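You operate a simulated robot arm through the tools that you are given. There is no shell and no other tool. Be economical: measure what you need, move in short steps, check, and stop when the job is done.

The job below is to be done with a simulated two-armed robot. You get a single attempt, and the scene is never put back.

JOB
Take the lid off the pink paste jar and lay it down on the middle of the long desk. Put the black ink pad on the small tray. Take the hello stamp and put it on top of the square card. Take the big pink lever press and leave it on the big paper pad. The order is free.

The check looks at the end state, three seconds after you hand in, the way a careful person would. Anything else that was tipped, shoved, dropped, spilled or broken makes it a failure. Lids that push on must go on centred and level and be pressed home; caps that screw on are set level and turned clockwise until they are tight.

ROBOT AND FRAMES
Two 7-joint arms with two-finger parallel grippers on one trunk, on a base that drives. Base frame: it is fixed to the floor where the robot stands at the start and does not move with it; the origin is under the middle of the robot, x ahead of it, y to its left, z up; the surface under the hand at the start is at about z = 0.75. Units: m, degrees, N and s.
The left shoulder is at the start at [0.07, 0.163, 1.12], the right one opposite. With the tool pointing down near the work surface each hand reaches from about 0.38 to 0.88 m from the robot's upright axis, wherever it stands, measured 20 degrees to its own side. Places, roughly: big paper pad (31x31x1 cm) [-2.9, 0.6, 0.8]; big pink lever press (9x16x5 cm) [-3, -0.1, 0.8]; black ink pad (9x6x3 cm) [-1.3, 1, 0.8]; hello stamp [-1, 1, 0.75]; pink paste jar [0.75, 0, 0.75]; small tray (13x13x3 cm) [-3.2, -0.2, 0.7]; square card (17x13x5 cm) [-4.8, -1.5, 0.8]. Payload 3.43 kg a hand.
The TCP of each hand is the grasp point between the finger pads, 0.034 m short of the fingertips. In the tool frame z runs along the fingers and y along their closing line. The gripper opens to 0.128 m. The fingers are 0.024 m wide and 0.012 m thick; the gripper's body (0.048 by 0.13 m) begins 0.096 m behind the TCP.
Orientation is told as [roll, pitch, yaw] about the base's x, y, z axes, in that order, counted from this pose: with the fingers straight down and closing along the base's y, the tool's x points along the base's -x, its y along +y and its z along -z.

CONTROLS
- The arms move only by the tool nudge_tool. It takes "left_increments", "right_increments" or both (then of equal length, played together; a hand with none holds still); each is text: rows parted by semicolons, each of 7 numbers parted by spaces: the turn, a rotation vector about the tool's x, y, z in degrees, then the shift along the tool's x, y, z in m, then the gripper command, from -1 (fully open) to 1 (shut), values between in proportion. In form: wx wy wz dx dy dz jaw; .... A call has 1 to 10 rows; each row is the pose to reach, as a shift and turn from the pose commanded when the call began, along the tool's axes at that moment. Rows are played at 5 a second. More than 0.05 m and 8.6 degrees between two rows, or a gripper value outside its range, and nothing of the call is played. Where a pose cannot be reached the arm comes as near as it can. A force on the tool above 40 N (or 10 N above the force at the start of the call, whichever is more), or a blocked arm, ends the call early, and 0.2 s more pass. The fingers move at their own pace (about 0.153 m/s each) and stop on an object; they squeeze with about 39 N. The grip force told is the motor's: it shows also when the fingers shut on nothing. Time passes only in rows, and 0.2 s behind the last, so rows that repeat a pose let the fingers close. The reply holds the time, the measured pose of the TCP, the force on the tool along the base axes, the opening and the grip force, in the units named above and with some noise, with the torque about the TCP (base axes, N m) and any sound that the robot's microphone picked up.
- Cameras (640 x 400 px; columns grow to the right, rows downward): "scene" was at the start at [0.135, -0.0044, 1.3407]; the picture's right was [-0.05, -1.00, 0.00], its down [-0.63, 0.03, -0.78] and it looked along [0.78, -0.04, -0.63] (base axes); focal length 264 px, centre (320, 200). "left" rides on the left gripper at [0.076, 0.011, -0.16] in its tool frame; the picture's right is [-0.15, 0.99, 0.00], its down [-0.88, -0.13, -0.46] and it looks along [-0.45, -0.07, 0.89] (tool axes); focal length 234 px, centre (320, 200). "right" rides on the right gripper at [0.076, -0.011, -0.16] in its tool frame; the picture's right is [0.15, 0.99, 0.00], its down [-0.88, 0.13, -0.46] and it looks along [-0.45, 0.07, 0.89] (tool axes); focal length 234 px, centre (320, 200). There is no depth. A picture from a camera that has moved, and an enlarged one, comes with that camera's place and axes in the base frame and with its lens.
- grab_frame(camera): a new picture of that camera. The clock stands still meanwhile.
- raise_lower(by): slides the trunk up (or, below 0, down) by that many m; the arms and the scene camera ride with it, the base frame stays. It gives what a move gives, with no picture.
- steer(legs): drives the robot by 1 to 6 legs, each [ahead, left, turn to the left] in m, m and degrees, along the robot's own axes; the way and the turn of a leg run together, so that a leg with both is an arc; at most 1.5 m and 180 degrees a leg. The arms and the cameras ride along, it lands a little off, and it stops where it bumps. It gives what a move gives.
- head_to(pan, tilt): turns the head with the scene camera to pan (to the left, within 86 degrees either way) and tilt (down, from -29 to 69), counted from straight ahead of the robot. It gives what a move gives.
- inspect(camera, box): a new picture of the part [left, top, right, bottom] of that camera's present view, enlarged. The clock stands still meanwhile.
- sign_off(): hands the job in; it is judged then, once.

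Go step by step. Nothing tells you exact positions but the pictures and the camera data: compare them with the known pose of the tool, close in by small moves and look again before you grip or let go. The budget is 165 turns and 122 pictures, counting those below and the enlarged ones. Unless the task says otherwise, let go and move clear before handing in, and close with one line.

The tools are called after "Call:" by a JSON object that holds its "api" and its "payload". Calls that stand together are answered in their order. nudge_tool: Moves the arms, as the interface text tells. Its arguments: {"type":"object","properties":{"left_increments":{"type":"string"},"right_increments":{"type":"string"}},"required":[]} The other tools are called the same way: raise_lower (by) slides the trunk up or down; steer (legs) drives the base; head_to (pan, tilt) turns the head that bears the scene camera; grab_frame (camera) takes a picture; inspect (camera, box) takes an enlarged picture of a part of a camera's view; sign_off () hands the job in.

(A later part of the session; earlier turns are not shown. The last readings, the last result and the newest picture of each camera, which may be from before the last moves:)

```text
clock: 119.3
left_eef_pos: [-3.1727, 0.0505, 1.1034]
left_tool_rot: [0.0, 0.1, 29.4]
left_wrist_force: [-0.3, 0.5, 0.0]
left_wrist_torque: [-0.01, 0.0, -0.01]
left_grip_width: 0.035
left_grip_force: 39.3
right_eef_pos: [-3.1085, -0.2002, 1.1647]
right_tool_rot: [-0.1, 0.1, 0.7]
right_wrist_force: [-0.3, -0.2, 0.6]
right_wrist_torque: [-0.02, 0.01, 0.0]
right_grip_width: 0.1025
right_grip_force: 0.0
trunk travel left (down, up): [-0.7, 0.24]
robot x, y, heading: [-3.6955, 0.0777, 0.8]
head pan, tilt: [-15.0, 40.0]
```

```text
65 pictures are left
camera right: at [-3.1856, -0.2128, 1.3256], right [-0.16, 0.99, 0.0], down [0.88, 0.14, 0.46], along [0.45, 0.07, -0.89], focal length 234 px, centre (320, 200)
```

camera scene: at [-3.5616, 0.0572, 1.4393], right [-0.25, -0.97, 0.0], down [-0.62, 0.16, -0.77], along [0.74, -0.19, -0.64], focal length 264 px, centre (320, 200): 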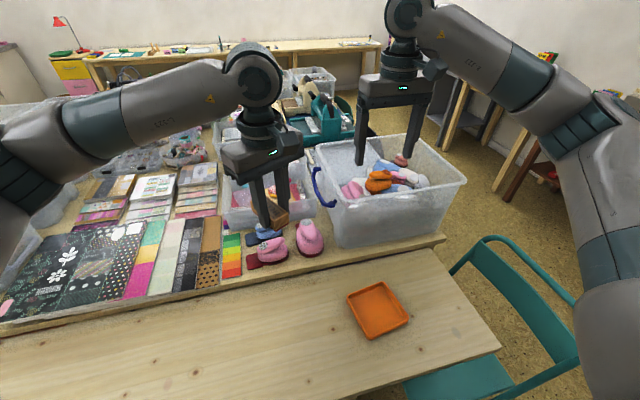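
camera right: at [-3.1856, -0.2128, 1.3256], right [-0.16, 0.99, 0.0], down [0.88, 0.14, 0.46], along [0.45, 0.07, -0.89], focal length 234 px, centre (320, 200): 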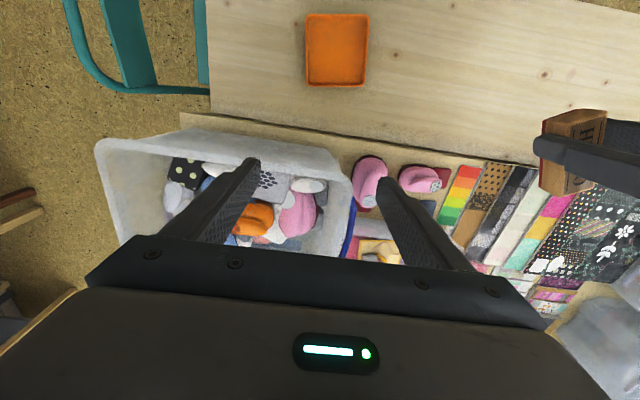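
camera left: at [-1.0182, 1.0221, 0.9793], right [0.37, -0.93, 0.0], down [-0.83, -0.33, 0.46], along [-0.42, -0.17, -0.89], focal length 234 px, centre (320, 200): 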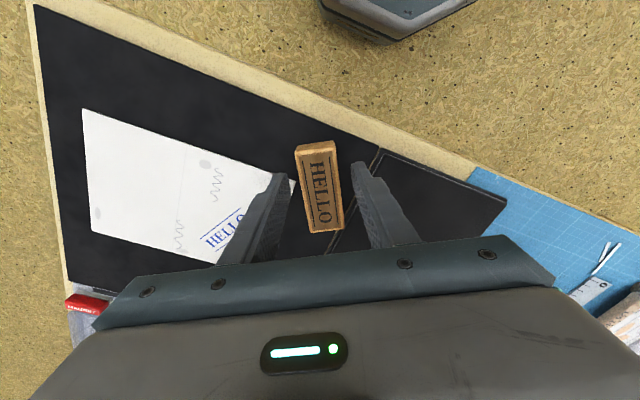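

The big pink press stands against the clear box, with the smaller pink punch beside it. I'll move the stamp hand to the left and take a close look.

Call:
{"api": "nudge_tool", "payload": {"left_increments": "0 0 0 -0.02 0.035 0 1; 0 0 0 -0.04 0.07 0 1; 0 0 0 -0.06 0.105 0 1; 0 0 0 -0.08 0.14 0 1; 0 0 0 -0.098 0.174 0 1; 0 0 0 -0.098 0.174 0 1"}}

Call:
{"api": "inspect", "payload": {"camera": "scene", "box": [216, 180, 344, 260]}}

Call:
{"api": "inspect", "payload": {"camera": "right", "box": [300, 120, 492, 240]}}

```text
clock: 120.7
left_eef_pos: [-3.1745, 0.25, 1.107]
left_tool_rot: [0.0, -0.1, 29.2]
left_wrist_force: [-0.1, -0.2, 0.1]
left_wrist_torque: [-0.03, -0.04, 0.02]
left_grip_width: 0.035
left_grip_force: 39.2
right_eef_pos: [-3.1088, -0.2014, 1.1636]
right_tool_rot: [0.1, 0.0, 0.6]
right_wrist_force: [0.1, -0.8, 0.1]
right_wrist_torque: [0.03, 0.03, 0.02]
right_grip_width: 0.1023
right_grip_force: 0.1
trunk travel left (down, up): [-0.7, 0.24]
robot x, y, heading: [-3.6962, 0.0773, 0.9]
head pan, tilt: [-15.0, 40.0]
```

```text
5.00 times, centred on (280, 220) of scene
camera zoom: at [-3.5619, 0.0561, 1.4393], right [-0.25, -0.97, 0.0], down [-0.62, 0.16, -0.77], along [0.74, -0.19, -0.64], focal length 1321 px, centre (520, 100)
```

zoom: 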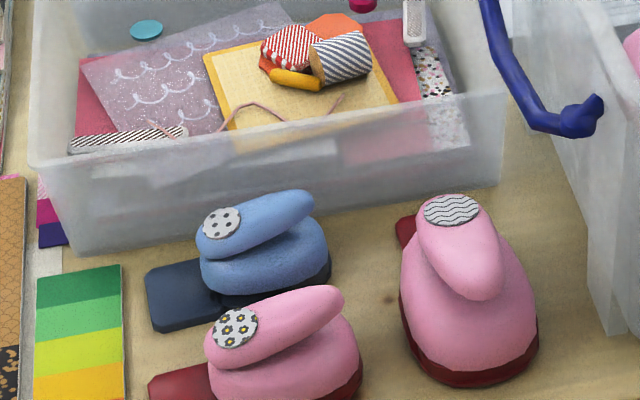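

```text
3.33 times, centred on (396, 180) of right
camera zoom: at [-3.1858, -0.2139, 1.3254], right [-0.16, 0.99, 0.0], down [0.88, 0.14, 0.46], along [0.45, 0.07, -0.89], focal length 781 px, centre (67, 267)
```

zoom: 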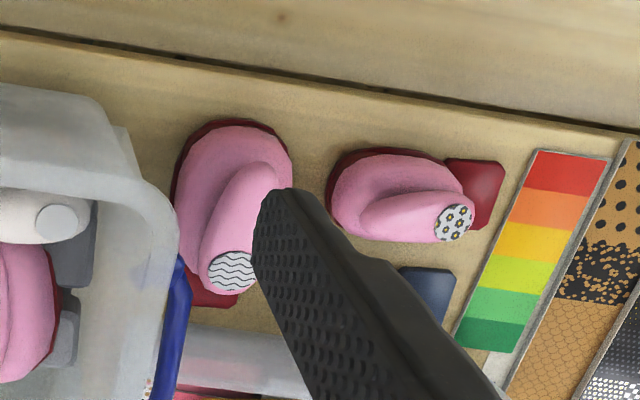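

The press is at about (-2.985, -0.055), lying lengthwise along x, and the rim of the tall clear box is close to its right side. I'll put the right hand high above the press and check the clearance from there.

Call:
{"api": "nudge_tool", "payload": {"right_increments": "0 0 0 -0.025 0.03 0.01 -0.6; 0 0 0 -0.05 0.06 0.02 -0.6; 0 0 0 -0.075 0.09 0.03 -0.6; 0 0 0 -0.1 0.12 0.04 -0.6; 0 0 0 -0.122 0.151 0.045 -0.6; 0 0 0 -0.122 0.151 0.045 -0.6"}}

Call:
{"api": "grab_frame", "payload": {"camera": "right"}}

Call:
{"api": "grab_frame", "payload": {"camera": "scene"}}

```text
clock: 122.1
left_eef_pos: [-3.1748, 0.2512, 1.1067]
left_tool_rot: [-0.1, 0.0, 29.3]
left_wrist_force: [0.5, -0.4, -0.8]
left_wrist_torque: [0.03, -0.01, 0.01]
left_grip_width: 0.0351
left_grip_force: 38.9
right_eef_pos: [-2.9882, -0.048, 1.1202]
right_tool_rot: [0.2, 0.1, 0.7]
right_wrist_force: [0.3, -0.5, 0.5]
right_wrist_torque: [0.06, -0.01, 0.0]
right_grip_width: 0.1024
right_grip_force: 0.2
trunk travel left (down, up): [-0.7, 0.24]
robot x, y, heading: [-3.6931, 0.0796, 0.9]
head pan, tilt: [-15.0, 40.0]
```

```text
62 pictures are left
camera right: at [-3.0645, -0.061, 1.2806], right [-0.16, 0.99, 0.0], down [0.88, 0.14, 0.46], along [0.45, 0.07, -0.89], focal length 234 px, centre (320, 200)
```

right: 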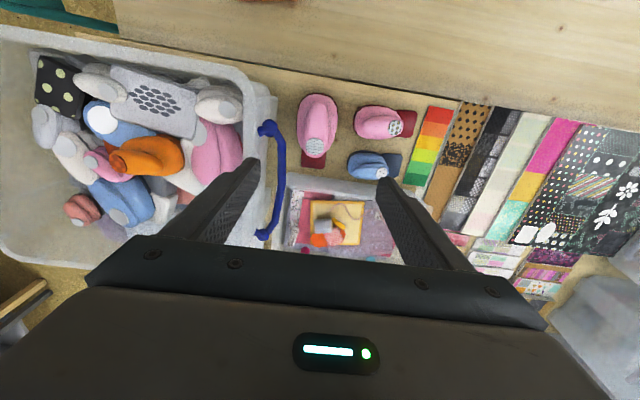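

```text
61 pictures are left
camera scene: at [-3.5626, 0.0563, 1.4394], right [-0.25, -0.97, 0.0], down [-0.62, 0.16, -0.77], along [0.74, -0.19, -0.64], focal length 264 px, centre (320, 200)
```

scene: 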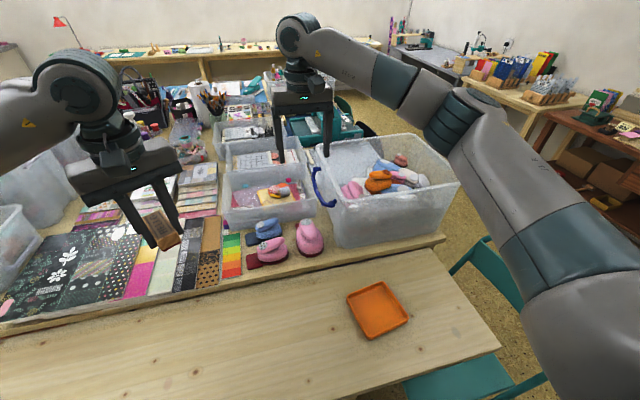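

The press centre is about (-2.965, -0.054), its width about 8–9 cm, and the box wall is near y = -0.145 with its blue handle just above the press. I'll tilt the right hand 30° so it reaches in from the robot's side, below and clear of the handle.

Call:
{"api": "nudge_tool", "payload": {"right_increments": "0 -7.5 0 0.02 -0.001 0 -0.6; 0 -15 0 0.04 -0.003 0 -0.6; 0 -22.5 0 0.055 -0.005 0 -0.6; 0 -30 0 0.067 -0.006 0 -0.6; 0 -30 0 0.067 -0.006 0 -0.6"}}

Call:
{"api": "nudge_tool", "payload": {"right_increments": "0 0 0 0.02 0 0.0346 -0.6; 0 0 0 0.04 0 0.0693 -0.6; 0 0 0 0.06 0 0.1039 -0.6; 0 0 0 0.08 0 0.1386 -0.6; 0 0 0 0.1 0 0.1732 -0.6; 0 0 0 0.12 0 0.2078 -0.6; 0 0 0 0.12 0 0.2078 -0.6"}}

Call:
{"api": "grab_frame", "payload": {"camera": "right"}}

Call:
{"api": "inspect", "payload": {"camera": "scene", "box": [224, 130, 416, 250]}}

```text
clock: 123.3
left_eef_pos: [-3.1745, 0.2523, 1.1045]
left_tool_rot: [0.1, 0.0, 29.4]
left_wrist_force: [0.0, 0.0, -2.1]
left_wrist_torque: [-0.04, 0.03, 0.01]
left_grip_width: 0.035
left_grip_force: 39.5
right_eef_pos: [-3.0559, -0.0533, 1.1196]
right_tool_rot: [0.0, -30.0, 0.7]
right_wrist_force: [0.5, 0.3, 0.2]
right_wrist_torque: [0.0, -0.02, 0.01]
right_grip_width: 0.1026
right_grip_force: 0.2
trunk travel left (down, up): [-0.7, 0.24]
robot x, y, heading: [-3.6965, 0.0795, 0.9]
head pan, tilt: [-15.0, 40.0]
```

```text
clock: 124.9
left_eef_pos: [-3.1744, 0.2505, 1.104]
left_tool_rot: [0.0, 0.1, 29.4]
left_wrist_force: [-0.3, 0.3, -0.4]
left_wrist_torque: [-0.02, -0.03, -0.02]
left_grip_width: 0.035
left_grip_force: 39.2
right_eef_pos: [-3.0578, -0.054, 0.8813]
right_tool_rot: [0.0, -30.0, 0.8]
right_wrist_force: [-0.5, 0.1, 0.0]
right_wrist_torque: [-0.02, -0.03, 0.03]
right_grip_width: 0.1025
right_grip_force: 0.1
trunk travel left (down, up): [-0.7, 0.24]
robot x, y, heading: [-3.6929, 0.0796, 0.7]
head pan, tilt: [-15.0, 40.0]
```

```text
60 pictures are left
camera right: at [-3.2045, -0.0669, 0.9825], right [-0.14, 0.99, -0.07], down [0.53, 0.14, 0.84], along [0.83, 0.08, -0.54], focal length 234 px, centre (320, 200)
```

right: 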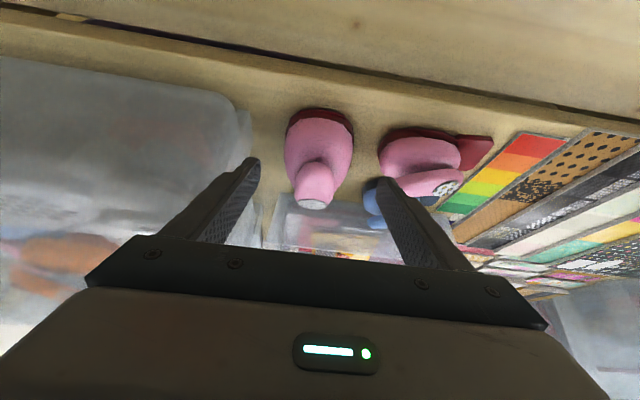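

```text
3.33 times, centred on (320, 190) of scene
camera zoom: at [-3.5625, 0.0576, 1.4394], right [-0.25, -0.97, 0.0], down [-0.62, 0.16, -0.77], along [0.74, -0.19, -0.64], focal length 881 px, centre (320, 233)
```

zoom: 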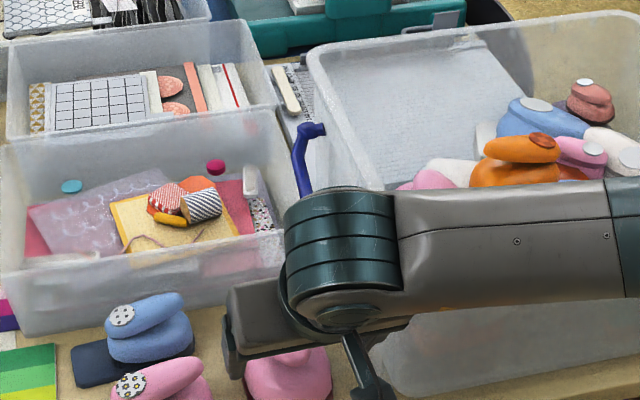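

The press is centred between the fingers. I'll lower to working height behind it, then slide forward.

Call:
{"api": "nudge_tool", "payload": {"right_increments": "0 0 0 0.015 0 0.026 -0.6; 0 0 0 0.03 0 0.052 -0.6; 0 0 0 0.045 0 0.078 -0.6; 0 0 0 0.028 0 0.0878 -0.6; 0 0 0 0.011 0 0.0976 -0.6; 0 0 0 -0.005 0 0.107 -0.6; 0 0 0 -0.005 0 0.107 -0.6"}}

Call:
{"api": "grab_frame", "payload": {"camera": "right"}}

```text
clock: 126.5
left_eef_pos: [-3.1756, 0.2505, 1.1071]
left_tool_rot: [0.0, -0.1, 29.4]
left_wrist_force: [0.6, 0.0, -1.5]
left_wrist_torque: [0.02, -0.01, 0.01]
left_grip_width: 0.0351
left_grip_force: 39.1
right_eef_pos: [-2.9989, -0.0522, 0.7901]
right_tool_rot: [0.0, -30.0, 0.8]
right_wrist_force: [0.3, -0.9, 0.2]
right_wrist_torque: [-0.04, -0.02, 0.0]
right_grip_width: 0.1026
right_grip_force: 0.1
trunk travel left (down, up): [-0.7, 0.24]
robot x, y, heading: [-3.6948, 0.0767, 0.3]
head pan, tilt: [-15.0, 40.0]
```

```text
58 pictures are left
camera right: at [-3.1452, -0.0659, 0.8914], right [-0.14, 0.99, -0.07], down [0.53, 0.14, 0.84], along [0.83, 0.08, -0.55], focal length 234 px, centre (320, 200)
```

right: 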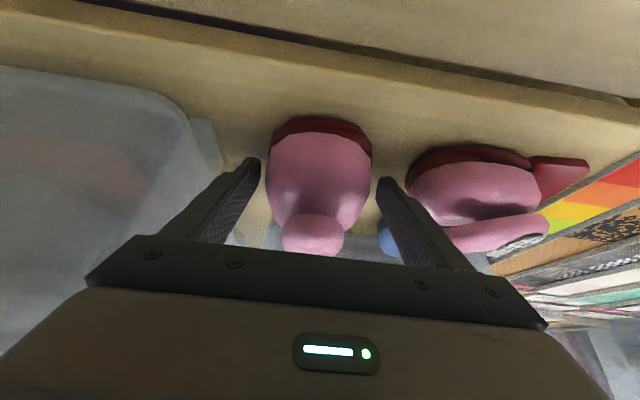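

The fingers straddle the press evenly. I'll go 1 cm further and close.

Call:
{"api": "nudge_tool", "payload": {"right_increments": "0 0 0 -0.0104 0 0.006 -0.6; 0 0 0 -0.0104 0 0.006 0; 0 0 0 -0.0104 0 0.006 1; 0 0 0 -0.0104 0 0.006 1; 0 0 0 -0.0104 0 0.006 1"}}

Call:
{"api": "nudge_tool", "payload": {"right_increments": "0 0 0 -0.005 0 -0.00866 1; 0 0 0 -0.015 0 -0.026 1; 0 0 0 -0.015 0 -0.026 1"}}

Call:
{"api": "grab_frame", "payload": {"camera": "right"}}

```text
clock: 127.7
left_eef_pos: [-3.1746, 0.2498, 1.1056]
left_tool_rot: [0.0, 0.0, 29.4]
left_wrist_force: [-0.3, -0.1, -0.9]
left_wrist_torque: [-0.01, 0.02, 0.03]
left_grip_width: 0.0349
left_grip_force: 38.9
right_eef_pos: [-2.9859, -0.0532, 0.7899]
right_tool_rot: [0.0, -29.9, 0.6]
right_wrist_force: [-0.8, -3.0, -0.4]
right_wrist_torque: [-0.02, -0.01, -0.01]
right_grip_width: 0.086
right_grip_force: 38.7
trunk travel left (down, up): [-0.7, 0.24]
robot x, y, heading: [-3.6942, 0.0779, 0.7]
head pan, tilt: [-15.0, 40.0]
```

```text
clock: 128.5
left_eef_pos: [-3.1733, 0.2502, 1.1051]
left_tool_rot: [0.0, 0.1, 29.4]
left_wrist_force: [-0.6, -0.4, -0.6]
left_wrist_torque: [0.01, 0.03, 0.02]
left_grip_width: 0.035
left_grip_force: 38.5
right_eef_pos: [-2.9873, -0.0518, 0.8192]
right_tool_rot: [0.1, -29.9, 0.7]
right_wrist_force: [0.2, 0.5, -3.4]
right_wrist_torque: [0.01, 0.06, 0.02]
right_grip_width: 0.0857
right_grip_force: 39.2
trunk travel left (down, up): [-0.7, 0.24]
robot x, y, heading: [-3.6927, 0.0801, 0.9]
head pan, tilt: [-15.0, 40.0]
```

```text
57 pictures are left
camera right: at [-3.1331, -0.0656, 0.9216], right [-0.14, 0.99, -0.07], down [0.53, 0.14, 0.83], along [0.83, 0.08, -0.55], focal length 234 px, centre (320, 200)
```

right: 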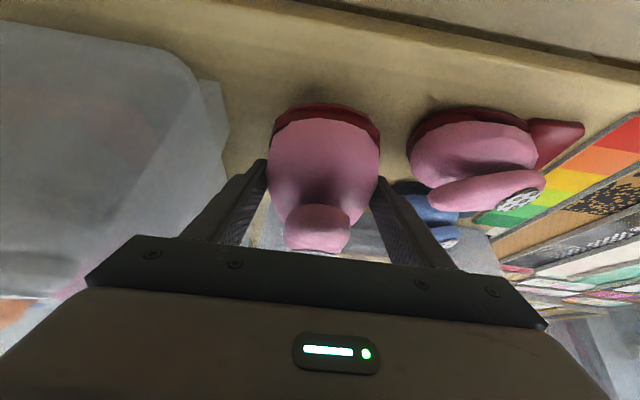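

The press is lifted. I'll draw it back toward me from under the handle and then raise it.

Call:
{"api": "nudge_tool", "payload": {"right_increments": "0 0 0 0.0346 0 -0.02 1; 0 0 0 0.0693 0 -0.04 1; 0 0 0 0.104 0 -0.06 1; 0 0 0 0.084 0 -0.0946 1; 0 0 0 0.064 0 -0.129 1; 0 0 0 0.044 0 -0.164 1; 0 0 0 0.024 0 -0.199 1; 0 0 0 0.024 0 -0.199 1"}}

Call:
{"api": "head_to", "payload": {"pan": 20, "tilt": 42}}

Call:
{"api": "grab_frame", "payload": {"camera": "scene"}}

```text
clock: 130.3
left_eef_pos: [-3.1735, 0.2499, 1.1054]
left_tool_rot: [0.1, 0.0, 29.4]
left_wrist_force: [-0.1, -1.0, -0.9]
left_wrist_torque: [-0.03, 0.0, -0.03]
left_grip_width: 0.0348
left_grip_force: 39.1
right_eef_pos: [-3.1081, -0.0563, 0.9802]
right_tool_rot: [0.0, -30.0, 0.7]
right_wrist_force: [0.2, 0.5, -4.6]
right_wrist_torque: [0.0, 0.02, -0.01]
right_grip_width: 0.0855
right_grip_force: 39.1
trunk travel left (down, up): [-0.7, 0.24]
robot x, y, heading: [-3.6948, 0.074, 0.8]
head pan, tilt: [-15.0, 40.0]
```

```text
clock: 131.3
left_eef_pos: [-3.175, 0.2496, 1.1049]
left_tool_rot: [0.0, 0.0, 29.5]
left_wrist_force: [0.2, 0.3, -0.6]
left_wrist_torque: [-0.01, 0.0, 0.02]
left_grip_width: 0.0351
left_grip_force: 38.6
right_eef_pos: [-3.1076, -0.0557, 0.9802]
right_tool_rot: [0.0, -29.9, 0.7]
right_wrist_force: [-0.4, -0.2, -4.1]
right_wrist_torque: [0.02, 0.04, 0.0]
right_grip_width: 0.0855
right_grip_force: 38.8
trunk travel left (down, up): [-0.7, 0.24]
robot x, y, heading: [-3.6936, 0.0776, 0.7]
head pan, tilt: [20.0, 42.0]
```

```text
56 pictures are left
camera scene: at [-3.5658, 0.1078, 1.4363], right [0.35, -0.94, 0.0], down [-0.63, -0.24, -0.74], along [0.69, 0.26, -0.67], focal length 264 px, centre (320, 200)
```

scene: 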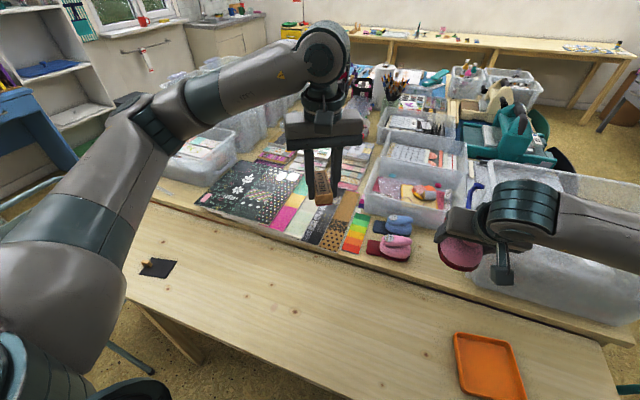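

Clear and lifted. I'll zoom in on the paper pad to see its extent.

Call:
{"api": "inspect", "payload": {"camera": "scene", "box": [176, 130, 384, 260]}}

```text
3.08 times, centred on (280, 195) of scene
camera zoom: at [-3.5658, 0.1078, 1.4363], right [0.35, -0.94, 0.0], down [-0.63, -0.24, -0.74], along [0.69, 0.26, -0.67], focal length 813 px, centre (443, 215)
```

zoom: 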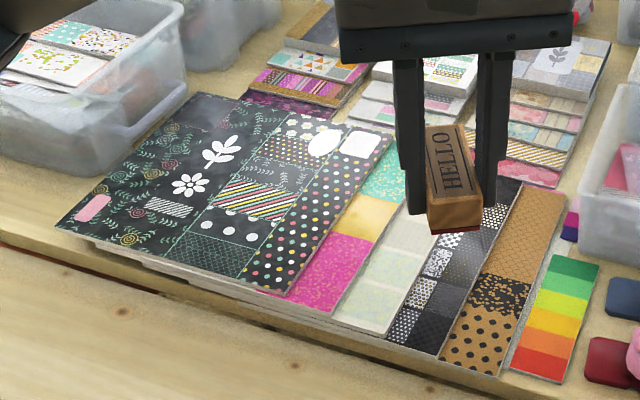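

The pad's patterned cover spans about x -3.07 to -2.76 and y 0.49 to 0.81, centred near (-2.915, 0.65). I'll strafe left 0.7 m to bring the press in front of it.

Call:
{"api": "steer", "payload": {"legs": [[0, 0.705, 0]]}}

Call:
{"api": "head_to", "payload": {"pan": -5, "tilt": 45}}

Call:
{"api": "grab_frame", "payload": {"camera": "scene"}}

```text
clock: 135.1
left_eef_pos: [-3.187, 0.9401, 1.1043]
left_tool_rot: [0.0, -0.1, 29.7]
left_wrist_force: [0.1, -0.3, -0.5]
left_wrist_torque: [0.0, 0.06, -0.01]
left_grip_width: 0.0348
left_grip_force: 38.9
right_eef_pos: [-3.1175, 0.6338, 0.98]
right_tool_rot: [0.1, -30.0, 1.0]
right_wrist_force: [-0.2, 0.8, -4.6]
right_wrist_torque: [-0.01, 0.04, -0.01]
right_grip_width: 0.0851
right_grip_force: 39.0
trunk travel left (down, up): [-0.7, 0.24]
robot x, y, heading: [-3.7036, 0.7659, 1.2]
head pan, tilt: [20.0, 42.0]
```

```text
clock: 136.0
left_eef_pos: [-3.1866, 0.9398, 1.1055]
left_tool_rot: [0.0, 0.0, 29.6]
left_wrist_force: [0.1, 0.1, 0.1]
left_wrist_torque: [-0.03, 0.01, 0.03]
left_grip_width: 0.0351
left_grip_force: 39.1
right_eef_pos: [-3.1168, 0.6332, 0.9801]
right_tool_rot: [0.0, -29.9, 1.1]
right_wrist_force: [0.0, 0.4, -4.1]
right_wrist_torque: [0.02, 0.02, -0.03]
right_grip_width: 0.0852
right_grip_force: 39.1
trunk travel left (down, up): [-0.7, 0.24]
robot x, y, heading: [-3.7057, 0.7627, 0.8]
head pan, tilt: [-5.0, 45.0]
```

```text
54 pictures are left
camera scene: at [-3.5745, 0.7591, 1.432], right [-0.07, -1.0, 0.0], down [-0.71, 0.05, -0.71], along [0.71, -0.05, -0.71], focal length 264 px, centre (320, 200)
```

scene: 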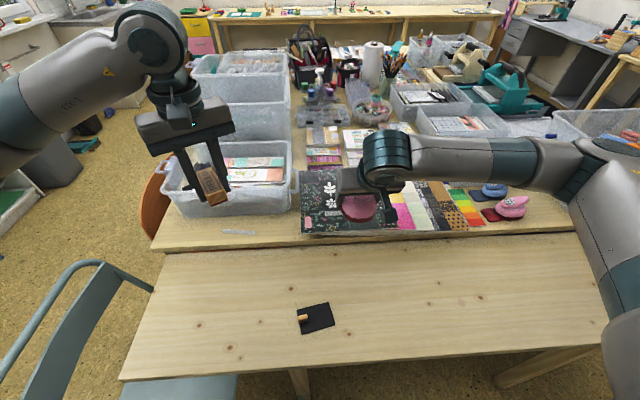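

I'll carry the press forward over the pad and lower to a little above it.

Call:
{"api": "nudge_tool", "payload": {"right_increments": "0 0 0 -0.035 0.002 0.02 1; 0 0 0 -0.07 0.004 0.04 1; 0 0 0 -0.105 0.006 0.06 1; 0 0 0 -0.14 0.009 0.081 1; 0 0 0 -0.118 0.009 0.119 1; 0 0 0 -0.097 0.009 0.156 1; 0 0 0 -0.075 0.009 0.194 1; 0 0 0 -0.075 0.009 0.194 1"}}

Call:
{"api": "inspect", "payload": {"camera": "scene", "box": [264, 130, 424, 240]}}

Call:
{"api": "grab_frame", "payload": {"camera": "right"}}

```text
clock: 137.8
left_eef_pos: [-3.1874, 0.941, 1.1058]
left_tool_rot: [0.0, 0.0, 29.7]
left_wrist_force: [0.2, 0.1, -0.6]
left_wrist_torque: [0.0, 0.0, 0.01]
left_grip_width: 0.035
left_grip_force: 39.2
right_eef_pos: [-2.9553, 0.6478, 0.8501]
right_tool_rot: [0.0, -30.0, 1.1]
right_wrist_force: [-0.3, 0.0, -3.7]
right_wrist_torque: [0.0, 0.0, -0.02]
right_grip_width: 0.0852
right_grip_force: 39.0
trunk travel left (down, up): [-0.7, 0.24]
robot x, y, heading: [-3.7035, 0.7638, 1.3]
head pan, tilt: [-5.0, 45.0]
```

```text
3.64 times, centred on (344, 185) of scene
camera zoom: at [-3.5751, 0.7592, 1.4321], right [-0.07, -1.0, 0.0], down [-0.71, 0.05, -0.71], along [0.71, -0.05, -0.71], focal length 961 px, centre (233, 254)
```

zoom: 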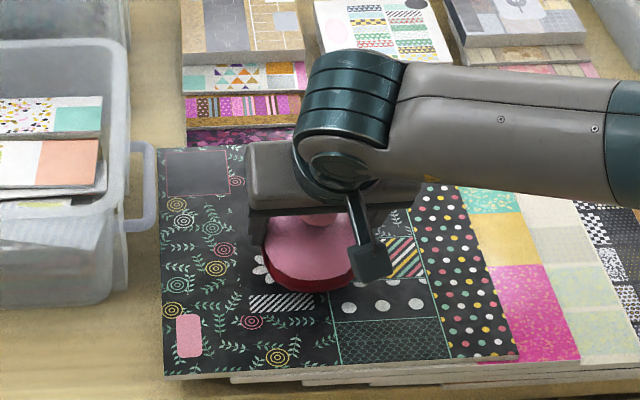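

```text
52 pictures are left
camera right: at [-3.1018, 0.6331, 0.9509], right [-0.15, 0.99, -0.07], down [0.53, 0.14, 0.84], along [0.83, 0.08, -0.55], focal length 234 px, centre (320, 200)
```

right: 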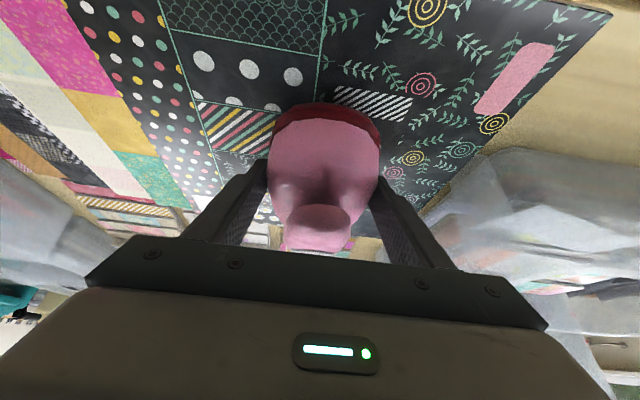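

It's over the middle of the pad. I'll lower in small steps to contact.

Call:
{"api": "nudge_tool", "payload": {"right_increments": "0 0 0 0.01 0 0.0173 1; 0 0 0 0.0165 0 0.0286 1; 0 0 0 0.0165 0 0.0286 1"}}

Call:
{"api": "nudge_tool", "payload": {"right_increments": "0 0 0 0.0015 0 0.0026 1; 0 0 0 0.003 0 0.0052 1; 0 0 0 0.003 0 0.0052 1"}}

Call:
{"api": "nudge_tool", "payload": {"right_increments": "0 0 0 0.001 0 0.0017 1; 0 0 0 0.002 0 0.0035 1; 0 0 0 0.002 0 0.0035 1"}}

```text
clock: 138.5
left_eef_pos: [-3.1904, 0.9389, 1.1082]
left_tool_rot: [-0.1, -0.2, 29.7]
left_wrist_force: [0.5, 0.0, -0.5]
left_wrist_torque: [0.0, 0.03, -0.01]
left_grip_width: 0.0349
left_grip_force: 39.1
right_eef_pos: [-2.9538, 0.6459, 0.8287]
right_tool_rot: [0.2, -31.0, 1.0]
right_wrist_force: [-13.1, -0.9, 22.3]
right_wrist_torque: [-0.69, 1.1, -0.07]
right_grip_width: 0.085
right_grip_force: 39.2
trunk travel left (down, up): [-0.7, 0.24]
robot x, y, heading: [-3.7062, 0.7628, 1.1]
head pan, tilt: [-5.0, 45.0]
stopped in row 3 (right hand): the force on the tool passed its limit at 45 N (the readings are from after the stop); the commanded pose is now the measured one
```

```text
clock: 139.0
left_eef_pos: [-3.1918, 0.9393, 1.1059]
left_tool_rot: [0.0, -0.3, 29.6]
left_wrist_force: [-0.4, -0.1, -1.9]
left_wrist_torque: [0.0, 0.03, 0.0]
left_grip_width: 0.0351
left_grip_force: 38.9
right_eef_pos: [-2.9521, 0.6463, 0.8295]
right_tool_rot: [0.3, -31.3, 1.1]
right_wrist_force: [-16.1, -0.9, 21.1]
right_wrist_torque: [-0.8, 0.56, -0.18]
right_grip_width: 0.085
right_grip_force: 38.4
trunk travel left (down, up): [-0.7, 0.24]
robot x, y, heading: [-3.7051, 0.7653, 1.1]
head pan, tilt: [-5.0, 45.0]
stopped in row 2 (right hand): the force on the tool passed its limit at 42 N (the readings are from after the stop); the commanded pose is now the measured one
```

```text
clock: 139.6
left_eef_pos: [-3.1906, 0.9389, 1.1074]
left_tool_rot: [-0.2, -0.2, 29.7]
left_wrist_force: [0.3, -0.1, -0.9]
left_wrist_torque: [-0.01, 0.04, 0.02]
left_grip_width: 0.0348
left_grip_force: 38.8
right_eef_pos: [-2.9494, 0.6455, 0.8296]
right_tool_rot: [0.5, -31.7, 1.0]
right_wrist_force: [-15.0, -0.2, 22.9]
right_wrist_torque: [-1.03, 0.51, -0.4]
right_grip_width: 0.085
right_grip_force: 38.6
trunk travel left (down, up): [-0.7, 0.24]
robot x, y, heading: [-3.7071, 0.7629, 1.3]
head pan, tilt: [-5.0, 45.0]
stopped in row 3 (right hand): the force on the tool passed its limit at 41 N (the readings are from after the stop); the commanded pose is now the measured one
```

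Contact came earlier than expected, so I'll stop pushing, ease up 8 mm and look at what touched.

Call:
{"api": "nudge_tool", "payload": {"right_increments": "0 0 0 -0.002 0 -0.0035 1; 0 0 0 -0.004 0 -0.007 1; 0 0 0 -0.004 0 -0.007 1"}}

Call:
{"api": "inspect", "payload": {"camera": "scene", "box": [264, 130, 424, 240]}}

Call:
{"api": "grab_frame", "payload": {"camera": "right"}}

Call:
{"api": "grab_frame", "payload": {"camera": "left"}}

```text
clock: 140.4
left_eef_pos: [-3.1871, 0.9392, 1.1058]
left_tool_rot: [0.0, 0.0, 29.7]
left_wrist_force: [0.4, -0.6, -0.5]
left_wrist_torque: [0.01, 0.01, 0.01]
left_grip_width: 0.0349
left_grip_force: 39.1
right_eef_pos: [-2.9485, 0.6443, 0.8307]
right_tool_rot: [0.3, -31.4, 1.1]
right_wrist_force: [0.9, 0.3, -4.7]
right_wrist_torque: [0.02, 0.09, 0.02]
right_grip_width: 0.0851
right_grip_force: 38.6
trunk travel left (down, up): [-0.7, 0.24]
robot x, y, heading: [-3.7047, 0.7649, 1.0]
head pan, tilt: [-5.0, 45.0]
```

```text
3.64 times, centred on (344, 185) of scene
camera zoom: at [-3.5748, 0.7589, 1.4318], right [-0.07, -1.0, 0.0], down [-0.71, 0.05, -0.71], along [0.7, -0.05, -0.71], focal length 961 px, centre (233, 254)
```

zoom: 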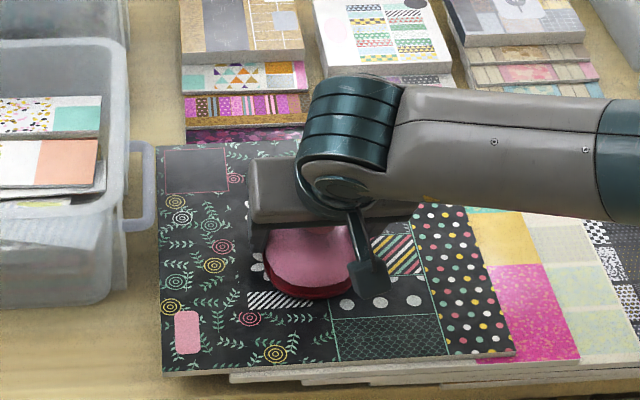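

```text
50 pictures are left
camera right: at [-3.0963, 0.6297, 0.9286], right [-0.14, 0.99, -0.07], down [0.51, 0.14, 0.85], along [0.85, 0.09, -0.52], focal length 234 px, centre (320, 200)
```

right: 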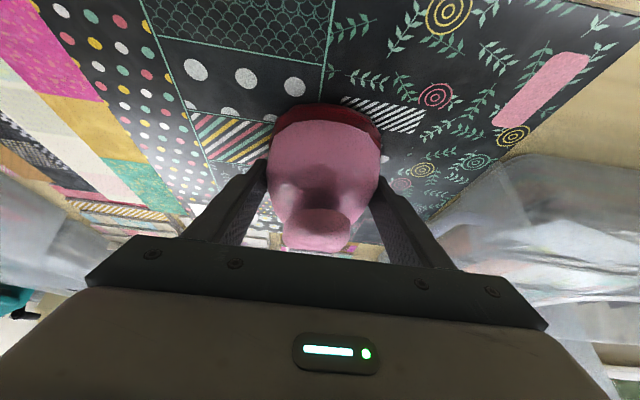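

```text
49 pictures are left
camera left: at [-3.259, 0.9111, 1.265], right [-0.36, 0.93, 0.0], down [0.83, 0.32, 0.46], along [0.42, 0.16, -0.89], focal length 234 px, centre (320, 200)
```

left: 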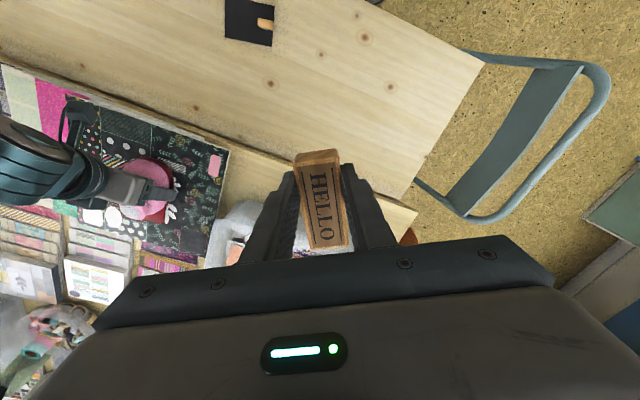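

The pad is a thick stack, so its top is near z = 0.79 and the press was simply touching it. I'll level the hand (it's 1.4° off) and lower by fine steps.

Call:
{"api": "nudge_tool", "payload": {"right_increments": "0 1.4 0 0 0 0 1; 0 1.4 0 0.0005 0 0.0009 1; 0 1.4 0 0.0005 0 0.0009 1"}}

```text
clock: 141.2
left_eef_pos: [-3.1884, 0.9392, 1.1049]
left_tool_rot: [-0.1, 0.0, 29.7]
left_wrist_force: [-0.1, 0.2, -1.0]
left_wrist_torque: [0.03, -0.01, -0.03]
left_grip_width: 0.0349
left_grip_force: 39.5
right_eef_pos: [-2.9468, 0.6454, 0.8318]
right_tool_rot: [0.3, -30.3, 1.0]
right_wrist_force: [2.9, -2.1, 1.4]
right_wrist_torque: [-0.32, -0.68, -0.14]
right_grip_width: 0.0847
right_grip_force: 38.7
trunk travel left (down, up): [-0.7, 0.24]
robot x, y, heading: [-3.7051, 0.7644, 1.1]
head pan, tilt: [-5.0, 45.0]
```

The press now rests on the pad. I'll open and withdraw along the finger line.

Call:
{"api": "nudge_tool", "payload": {"right_increments": "0 0 0 0 0 0 0; 0 0 0 0 0 0 -0.6; 0 0 0 0 0 0 -0.6; 0 0 0 0 0 -0.03 -0.6; 0 0 0 0 0 -0.07 -0.6; 0 0 0 0 0 -0.11 -0.6; 0 0 0 0 0 -0.15 -0.6; 0 0 0 0 0 -0.19 -0.6; 0 0 0 0 0 -0.23 -0.6"}}

Call:
{"api": "inspect", "payload": {"camera": "scene", "box": [264, 130, 424, 240]}}

Call:
{"api": "grab_frame", "payload": {"camera": "right"}}

```text
clock: 143.2
left_eef_pos: [-3.188, 0.9382, 1.1055]
left_tool_rot: [-0.1, 0.0, 29.7]
left_wrist_force: [-0.4, -0.5, -1.3]
left_wrist_torque: [0.02, -0.02, -0.05]
left_grip_width: 0.0348
left_grip_force: 39.1
right_eef_pos: [-3.0641, 0.6449, 1.0333]
right_tool_rot: [0.3, -30.2, 1.2]
right_wrist_force: [0.4, -0.2, 0.9]
right_wrist_torque: [0.02, -0.03, 0.0]
right_grip_width: 0.1024
right_grip_force: 0.1
trunk travel left (down, up): [-0.7, 0.24]
robot x, y, heading: [-3.7063, 0.7649, 0.9]
head pan, tilt: [-5.0, 45.0]
```

```text
3.64 times, centred on (344, 185) of scene
camera zoom: at [-3.5767, 0.7594, 1.4321], right [-0.07, -1.0, 0.0], down [-0.71, 0.05, -0.71], along [0.71, -0.05, -0.71], focal length 961 px, centre (233, 254)
```

zoom: 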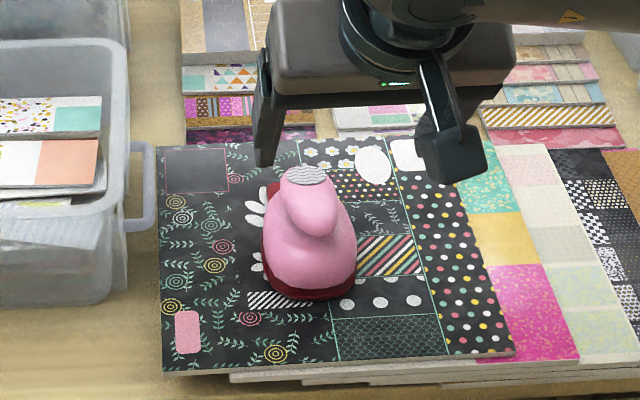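

```text
47 pictures are left
camera right: at [-3.2108, 0.6295, 1.1334], right [-0.15, 0.99, -0.07], down [0.53, 0.14, 0.84], along [0.84, 0.09, -0.54], focal length 234 px, centre (320, 200)
```

right: 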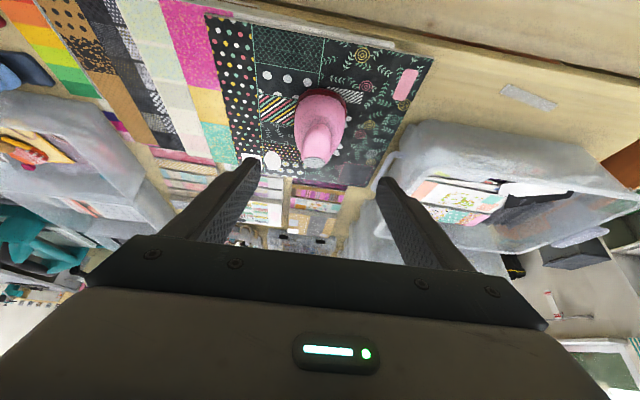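

The press sits upright in the middle of the pad. Next is the stamp to the square card near (-4.8, -1.5); I'll straighten the right hand and look to the south-west.

Call:
{"api": "nudge_tool", "payload": {"right_increments": "0 7.5 0 0.02 0 0 -0.6; 0 15 0 0.03 0 0 -0.6; 0 22.5 0 0.04 0 0 -0.6; 0 30 0 0.05 0 0 -0.6; 0 30 0 0.05 0 0 -0.6"}}

Call:
{"api": "steer", "payload": {"legs": [[-0.45, 0, 0], [0, 0, -90]]}}

Call:
{"api": "head_to", "payload": {"pan": -15, "tilt": 22}}

Call:
{"api": "grab_frame", "payload": {"camera": "scene"}}

```text
clock: 144.4
left_eef_pos: [-3.1875, 0.9401, 1.1043]
left_tool_rot: [-0.1, 0.0, 29.8]
left_wrist_force: [0.0, -0.4, 0.2]
left_wrist_torque: [-0.03, -0.02, 0.02]
left_grip_width: 0.0347
left_grip_force: 39.2
right_eef_pos: [-3.1062, 0.6423, 1.0054]
right_tool_rot: [0.4, 0.0, 1.3]
right_wrist_force: [0.2, 0.0, -0.6]
right_wrist_torque: [0.02, 0.0, 0.03]
right_grip_width: 0.1026
right_grip_force: 0.0
trunk travel left (down, up): [-0.7, 0.24]
robot x, y, heading: [-3.7068, 0.7655, 1.1]
head pan, tilt: [-5.0, 45.0]
```

```text
clock: 150.9
left_eef_pos: [-3.9721, 0.2373, 1.1053]
left_tool_rot: [0.1, 0.0, -59.8]
left_wrist_force: [0.2, -0.9, 0.0]
left_wrist_torque: [-0.02, 0.01, 0.02]
left_grip_width: 0.0352
left_grip_force: 38.9
right_eef_pos: [-4.2697, 0.1528, 1.0056]
right_tool_rot: [0.2, -0.1, -88.4]
right_wrist_force: [-0.7, -0.1, -0.5]
right_wrist_torque: [-0.01, 0.02, -0.01]
right_grip_width: 0.1025
right_grip_force: 0.0
trunk travel left (down, up): [-0.7, 0.24]
robot x, y, heading: [-4.1487, 0.7584, -88.4]
head pan, tilt: [-5.0, 45.0]
```

```text
clock: 151.8
left_eef_pos: [-3.972, 0.2357, 1.1056]
left_tool_rot: [0.0, -0.1, -59.9]
left_wrist_force: [-0.3, 1.0, -1.5]
left_wrist_torque: [0.0, 0.04, 0.0]
left_grip_width: 0.0348
left_grip_force: 39.0
right_eef_pos: [-4.2693, 0.1514, 1.0045]
right_tool_rot: [0.3, 0.0, -88.4]
right_wrist_force: [0.4, 0.1, -0.4]
right_wrist_torque: [0.01, 0.02, 0.05]
right_grip_width: 0.1026
right_grip_force: 0.0
trunk travel left (down, up): [-0.7, 0.24]
robot x, y, heading: [-4.1525, 0.752, -88.3]
head pan, tilt: [-15.0, 22.0]
```

```text
46 pictures are left
camera scene: at [-4.1729, 0.6125, 1.4674], right [-0.97, 0.23, 0.0], down [0.09, 0.37, -0.93], along [-0.22, -0.9, -0.38], focal length 264 px, centre (320, 200)
```

scene: 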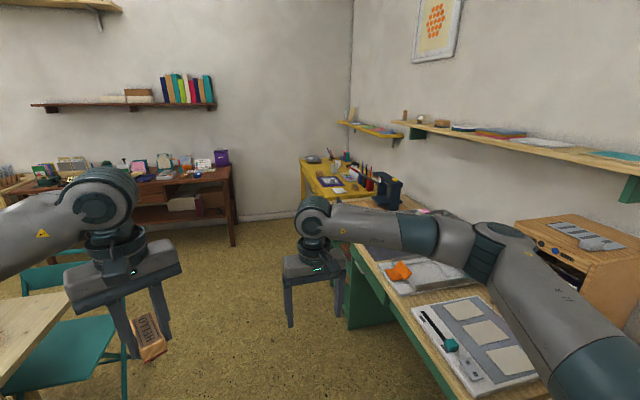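

Call:
{"api": "inspect", "payload": {"camera": "scene", "box": [288, 140, 400, 210]}}

```text
5.71 times, centred on (344, 175) of scene
camera zoom: at [-4.1729, 0.6125, 1.4674], right [-0.97, 0.23, 0.0], down [0.09, 0.37, -0.93], along [-0.22, -0.9, -0.38], focal length 1510 px, centre (183, 343)
```

zoom: 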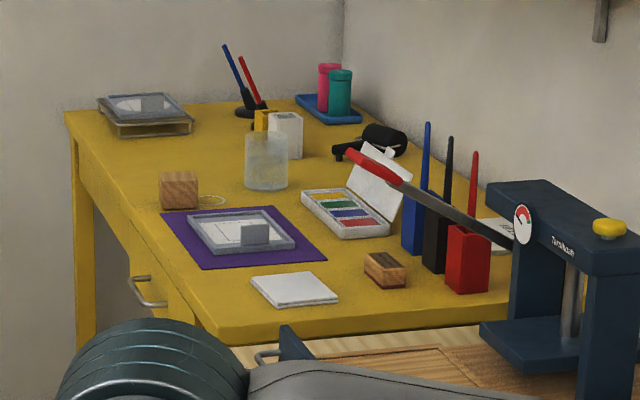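

The framed piece on the purple mat at about (-4.77, -1.47) matches the card's given place, while a plain white card lies at (-4.78, -1.22). I'll raise the right hand, drive round to the east side of the yellow table and look closely.

Call:
{"api": "nudge_tool", "payload": {"right_increments": "0 0 0 0.02 -0.02 -0.03 -0.6; 0 0 0 0.04 -0.04 -0.06 -0.6; 0 0 0 0.05 -0.05 -0.1 -0.6; 0 0 0 0.05 -0.05 -0.1 -0.6"}}

Call:
{"api": "steer", "payload": {"legs": [[1.35, 0, 0], [0, 0, -91], [0, 0.8, 0]]}}

Call:
{"api": "head_to", "payload": {"pan": 0, "tilt": 45}}

Call:
{"api": "grab_frame", "payload": {"camera": "scene"}}

```text
clock: 152.8
left_eef_pos: [-3.9725, 0.2351, 1.1047]
left_tool_rot: [0.0, 0.0, -59.9]
left_wrist_force: [-0.5, -0.1, -0.8]
left_wrist_torque: [0.05, -0.06, -0.03]
left_grip_width: 0.0347
left_grip_force: 38.9
right_eef_pos: [-4.3225, 0.2001, 1.1045]
right_tool_rot: [0.3, -0.1, -88.4]
right_wrist_force: [-0.1, -0.3, 0.3]
right_wrist_torque: [0.0, 0.0, 0.01]
right_grip_width: 0.1023
right_grip_force: 0.0
trunk travel left (down, up): [-0.7, 0.24]
robot x, y, heading: [-4.1531, 0.7556, -88.7]
head pan, tilt: [-15.0, 22.0]
```

```text
clock: 167.3
left_eef_pos: [-4.5801, -1.5912, 1.1059]
left_tool_rot: [0.0, 0.0, -148.6]
left_wrist_force: [0.3, 0.2, -0.5]
left_wrist_torque: [-0.02, -0.03, -0.04]
left_grip_width: 0.0347
left_grip_force: 38.7
right_eef_pos: [-4.6251, -1.2435, 1.1023]
right_tool_rot: [0.3, -0.2, -177.2]
right_wrist_force: [0.9, 0.8, 1.0]
right_wrist_torque: [-0.01, 0.0, -0.03]
right_grip_width: 0.1026
right_grip_force: 0.1
trunk travel left (down, up): [-0.7, 0.24]
robot x, y, heading: [-4.0688, -1.401, -177.0]
head pan, tilt: [-15.0, 22.0]
```

```text
clock: 168.2
left_eef_pos: [-4.581, -1.5917, 1.1056]
left_tool_rot: [0.0, 0.0, -148.5]
left_wrist_force: [-0.6, 0.0, -0.9]
left_wrist_torque: [-0.02, -0.03, -0.02]
left_grip_width: 0.0351
left_grip_force: 38.9
right_eef_pos: [-4.624, -1.2434, 1.1024]
right_tool_rot: [0.3, 0.0, -177.1]
right_wrist_force: [0.2, -0.5, 1.0]
right_wrist_torque: [-0.01, 0.02, -0.01]
right_grip_width: 0.1025
right_grip_force: 0.0
trunk travel left (down, up): [-0.7, 0.24]
robot x, y, heading: [-4.0683, -1.4013, -177.2]
head pan, tilt: [0.0, 45.0]
```

```text
44 pictures are left
camera scene: at [-4.2003, -1.4071, 1.4321], right [-0.05, 1.0, 0.0], down [0.71, 0.03, -0.71], along [-0.71, -0.03, -0.71], focal length 264 px, centre (320, 200)
```

scene: 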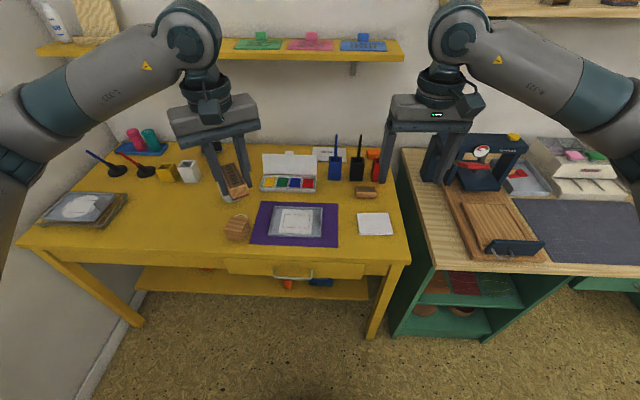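

Call:
{"api": "inspect", "payload": {"camera": "scene", "box": [216, 172, 408, 262]}}

Call:
{"api": "inspect", "payload": {"camera": "scene", "box": [30, 170, 158, 250]}}

```text
3.33 times, centred on (312, 217) of scene
camera zoom: at [-4.2003, -1.4071, 1.4321], right [-0.05, 1.0, 0.0], down [0.71, 0.03, -0.71], along [-0.71, -0.03, -0.71], focal length 881 px, centre (347, 143)
```

zoom: 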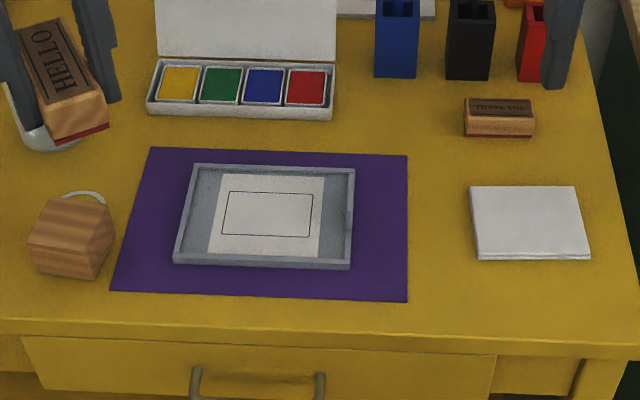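

```text
5.00 times, centred on (94, 210) of scene
camera zoom: at [-4.2003, -1.4071, 1.4321], right [-0.05, 1.0, 0.0], down [0.71, 0.03, -0.71], along [-0.71, -0.03, -0.71], focal length 1321 px, centre (1450, 150)
```

zoom: 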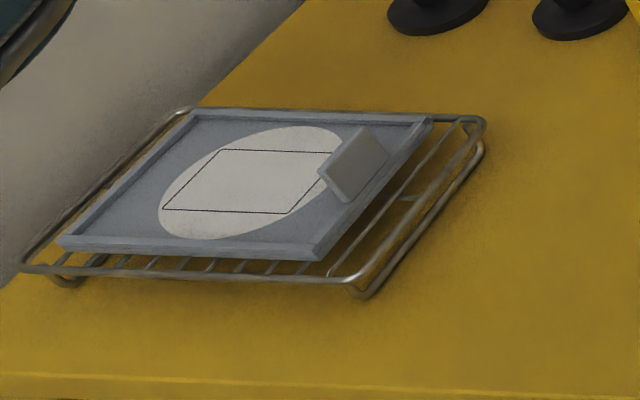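

The piece on the purple mat is a tray holding a squared-off card with a drawn rectangle, and the other tray at the back holds a round card, so this is the square card, centred about (-4.767, -1.510). I'll turn the stamp's long side along y and bring it above.

Call:
{"api": "nudge_tool", "payload": {"left_increments": "0 0 -8.4 -0.0155 -0.0256 0 1; 0 0 -16.8 -0.031 -0.0513 0 1; 0 0 -25.2 -0.0465 -0.077 0 1; 0 0 -33.6 -0.062 -0.1026 0 1; 0 0 -42 -0.0775 -0.128 0 1; 0 0 -50.4 -0.093 -0.154 0 1; 0 0 -58.5 -0.1085 -0.1795 0 1; 0 0 -58.5 -0.1085 -0.1795 0.05 1; 0 0 -58.5 -0.1085 -0.1795 0.1 1; 0 0 -58.5 -0.1085 -0.1795 0.15 1"}}

Call:
{"api": "grab_frame", "payload": {"camera": "left"}}

Call:
{"api": "inspect", "payload": {"camera": "scene", "box": [216, 142, 408, 262]}}

```text
clock: 170.4
left_eef_pos: [-4.7641, -1.4941, 0.9559]
left_tool_rot: [0.1, 0.1, -90.2]
left_wrist_force: [-0.6, -0.4, -1.2]
left_wrist_torque: [0.04, 0.0, 0.02]
left_grip_width: 0.035
left_grip_force: 38.5
right_eef_pos: [-4.6247, -1.2424, 1.1031]
right_tool_rot: [0.3, -0.1, -177.1]
right_wrist_force: [-0.4, 0.5, 0.1]
right_wrist_torque: [0.0, -0.04, 0.0]
right_grip_width: 0.1025
right_grip_force: 0.2
trunk travel left (down, up): [-0.7, 0.24]
robot x, y, heading: [-4.0684, -1.4003, -177.2]
head pan, tilt: [0.0, 45.0]
```

```text
41 pictures are left
camera left: at [-4.7532, -1.4183, 1.1162], right [0.99, -0.15, 0.0], down [-0.13, -0.88, 0.46], along [-0.07, -0.45, -0.89], focal length 234 px, centre (320, 200)
```

left: 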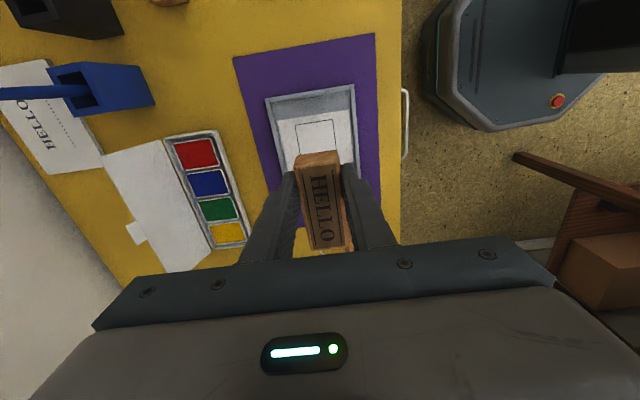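

```text
3.33 times, centred on (312, 202) of scene
camera zoom: at [-4.2012, -1.4071, 1.432], right [-0.05, 1.0, 0.0], down [0.71, 0.03, -0.71], along [-0.71, -0.03, -0.71], focal length 881 px, centre (347, 193)
```

zoom: 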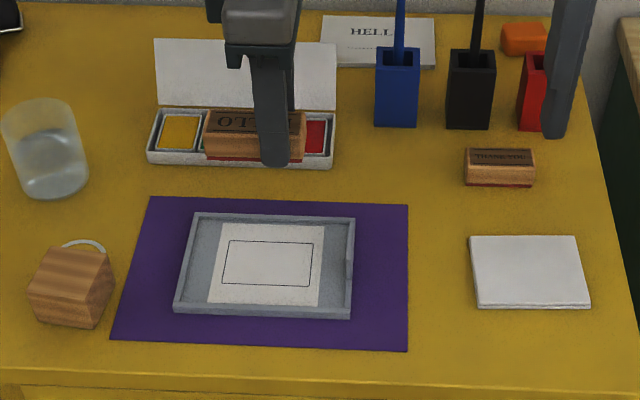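

The stamp is right over the drawn rectangle. I'll lower it to just above the card.

Call:
{"api": "nudge_tool", "payload": {"left_increments": "0 0 0 0 -0.003 0.045 1; 0 0 0 0 -0.003 0.09 1; 0 0 0 0 -0.003 0.12 1; 0 0 0 0 -0.003 0.128 1; 0 0 0 0 -0.003 0.128 1"}}

Call:
{"api": "inspect", "payload": {"camera": "scene", "box": [236, 162, 364, 242]}}

```text
clock: 171.6
left_eef_pos: [-4.7691, -1.4949, 0.8279]
left_tool_rot: [-0.1, 0.0, -90.1]
left_wrist_force: [-0.2, 0.2, -0.7]
left_wrist_torque: [0.01, 0.01, 0.01]
left_grip_width: 0.0346
left_grip_force: 39.4
right_eef_pos: [-4.6242, -1.2437, 1.1033]
right_tool_rot: [0.3, -0.2, -177.1]
right_wrist_force: [0.3, -0.3, -0.2]
right_wrist_torque: [0.02, 0.03, -0.01]
right_grip_width: 0.1025
right_grip_force: 0.1
trunk travel left (down, up): [-0.7, 0.24]
robot x, y, heading: [-4.0678, -1.4015, -177.1]
head pan, tilt: [0.0, 45.0]
```

```text
5.00 times, centred on (300, 202) of scene
camera zoom: at [-4.2002, -1.4073, 1.4321], right [-0.05, 1.0, 0.0], down [0.71, 0.03, -0.71], along [-0.71, -0.03, -0.71], focal length 1321 px, centre (420, 190)
```

zoom: 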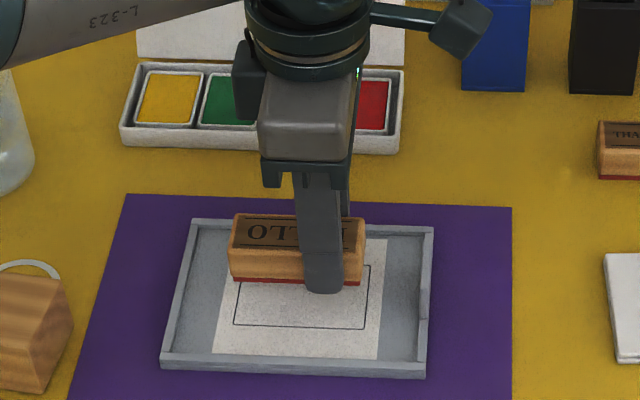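

Call:
{"api": "nudge_tool", "payload": {"left_increments": "0 0 0 0 0 0.008 1; 0 0 0 0 0 0.014 1; 0 0 0 0 0 0.014 1"}}

Call:
{"api": "inspect", "payload": {"camera": "scene", "box": [236, 162, 364, 242]}}

```text
clock: 172.4
left_eef_pos: [-4.769, -1.4954, 0.8156]
left_tool_rot: [0.0, 0.0, -90.1]
left_wrist_force: [0.2, 0.2, -0.7]
left_wrist_torque: [0.0, 0.01, 0.01]
left_grip_width: 0.0349
left_grip_force: 38.4
right_eef_pos: [-4.6248, -1.2428, 1.1036]
right_tool_rot: [0.4, -0.1, -177.0]
right_wrist_force: [-0.1, 0.0, 0.1]
right_wrist_torque: [-0.02, 0.01, -0.01]
right_grip_width: 0.1028
right_grip_force: 0.0
trunk travel left (down, up): [-0.7, 0.24]
robot x, y, heading: [-4.0629, -1.4012, -177.5]
head pan, tilt: [0.0, 45.0]
```

```text
5.00 times, centred on (300, 202) of scene
camera zoom: at [-4.2004, -1.4072, 1.4321], right [-0.05, 1.0, 0.0], down [0.71, 0.03, -0.71], along [-0.71, -0.03, -0.71], focal length 1321 px, centre (420, 190)
```

zoom: 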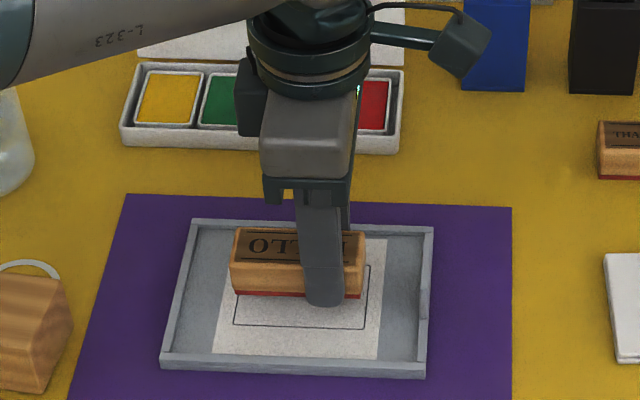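

Call:
{"api": "nudge_tool", "payload": {"left_increments": "0 0 0 0 0 0.005 1; 0 0 0 0 0 0.009 1; 0 0 0 0 0 0.009 1"}}

```text
clock: 173.2
left_eef_pos: [-4.7693, -1.4948, 0.8066]
left_tool_rot: [-0.1, 0.1, -90.1]
left_wrist_force: [-0.3, -0.1, -0.4]
left_wrist_torque: [0.0, -0.02, 0.0]
left_grip_width: 0.035
left_grip_force: 38.8
right_eef_pos: [-4.6247, -1.2415, 1.104]
right_tool_rot: [0.3, -0.1, -177.1]
right_wrist_force: [-0.2, 0.2, 0.0]
right_wrist_torque: [0.0, 0.0, 0.0]
right_grip_width: 0.1022
right_grip_force: 0.1
trunk travel left (down, up): [-0.7, 0.24]
robot x, y, heading: [-4.0643, -1.4045, -176.9]
head pan, tilt: [0.0, 45.0]
```

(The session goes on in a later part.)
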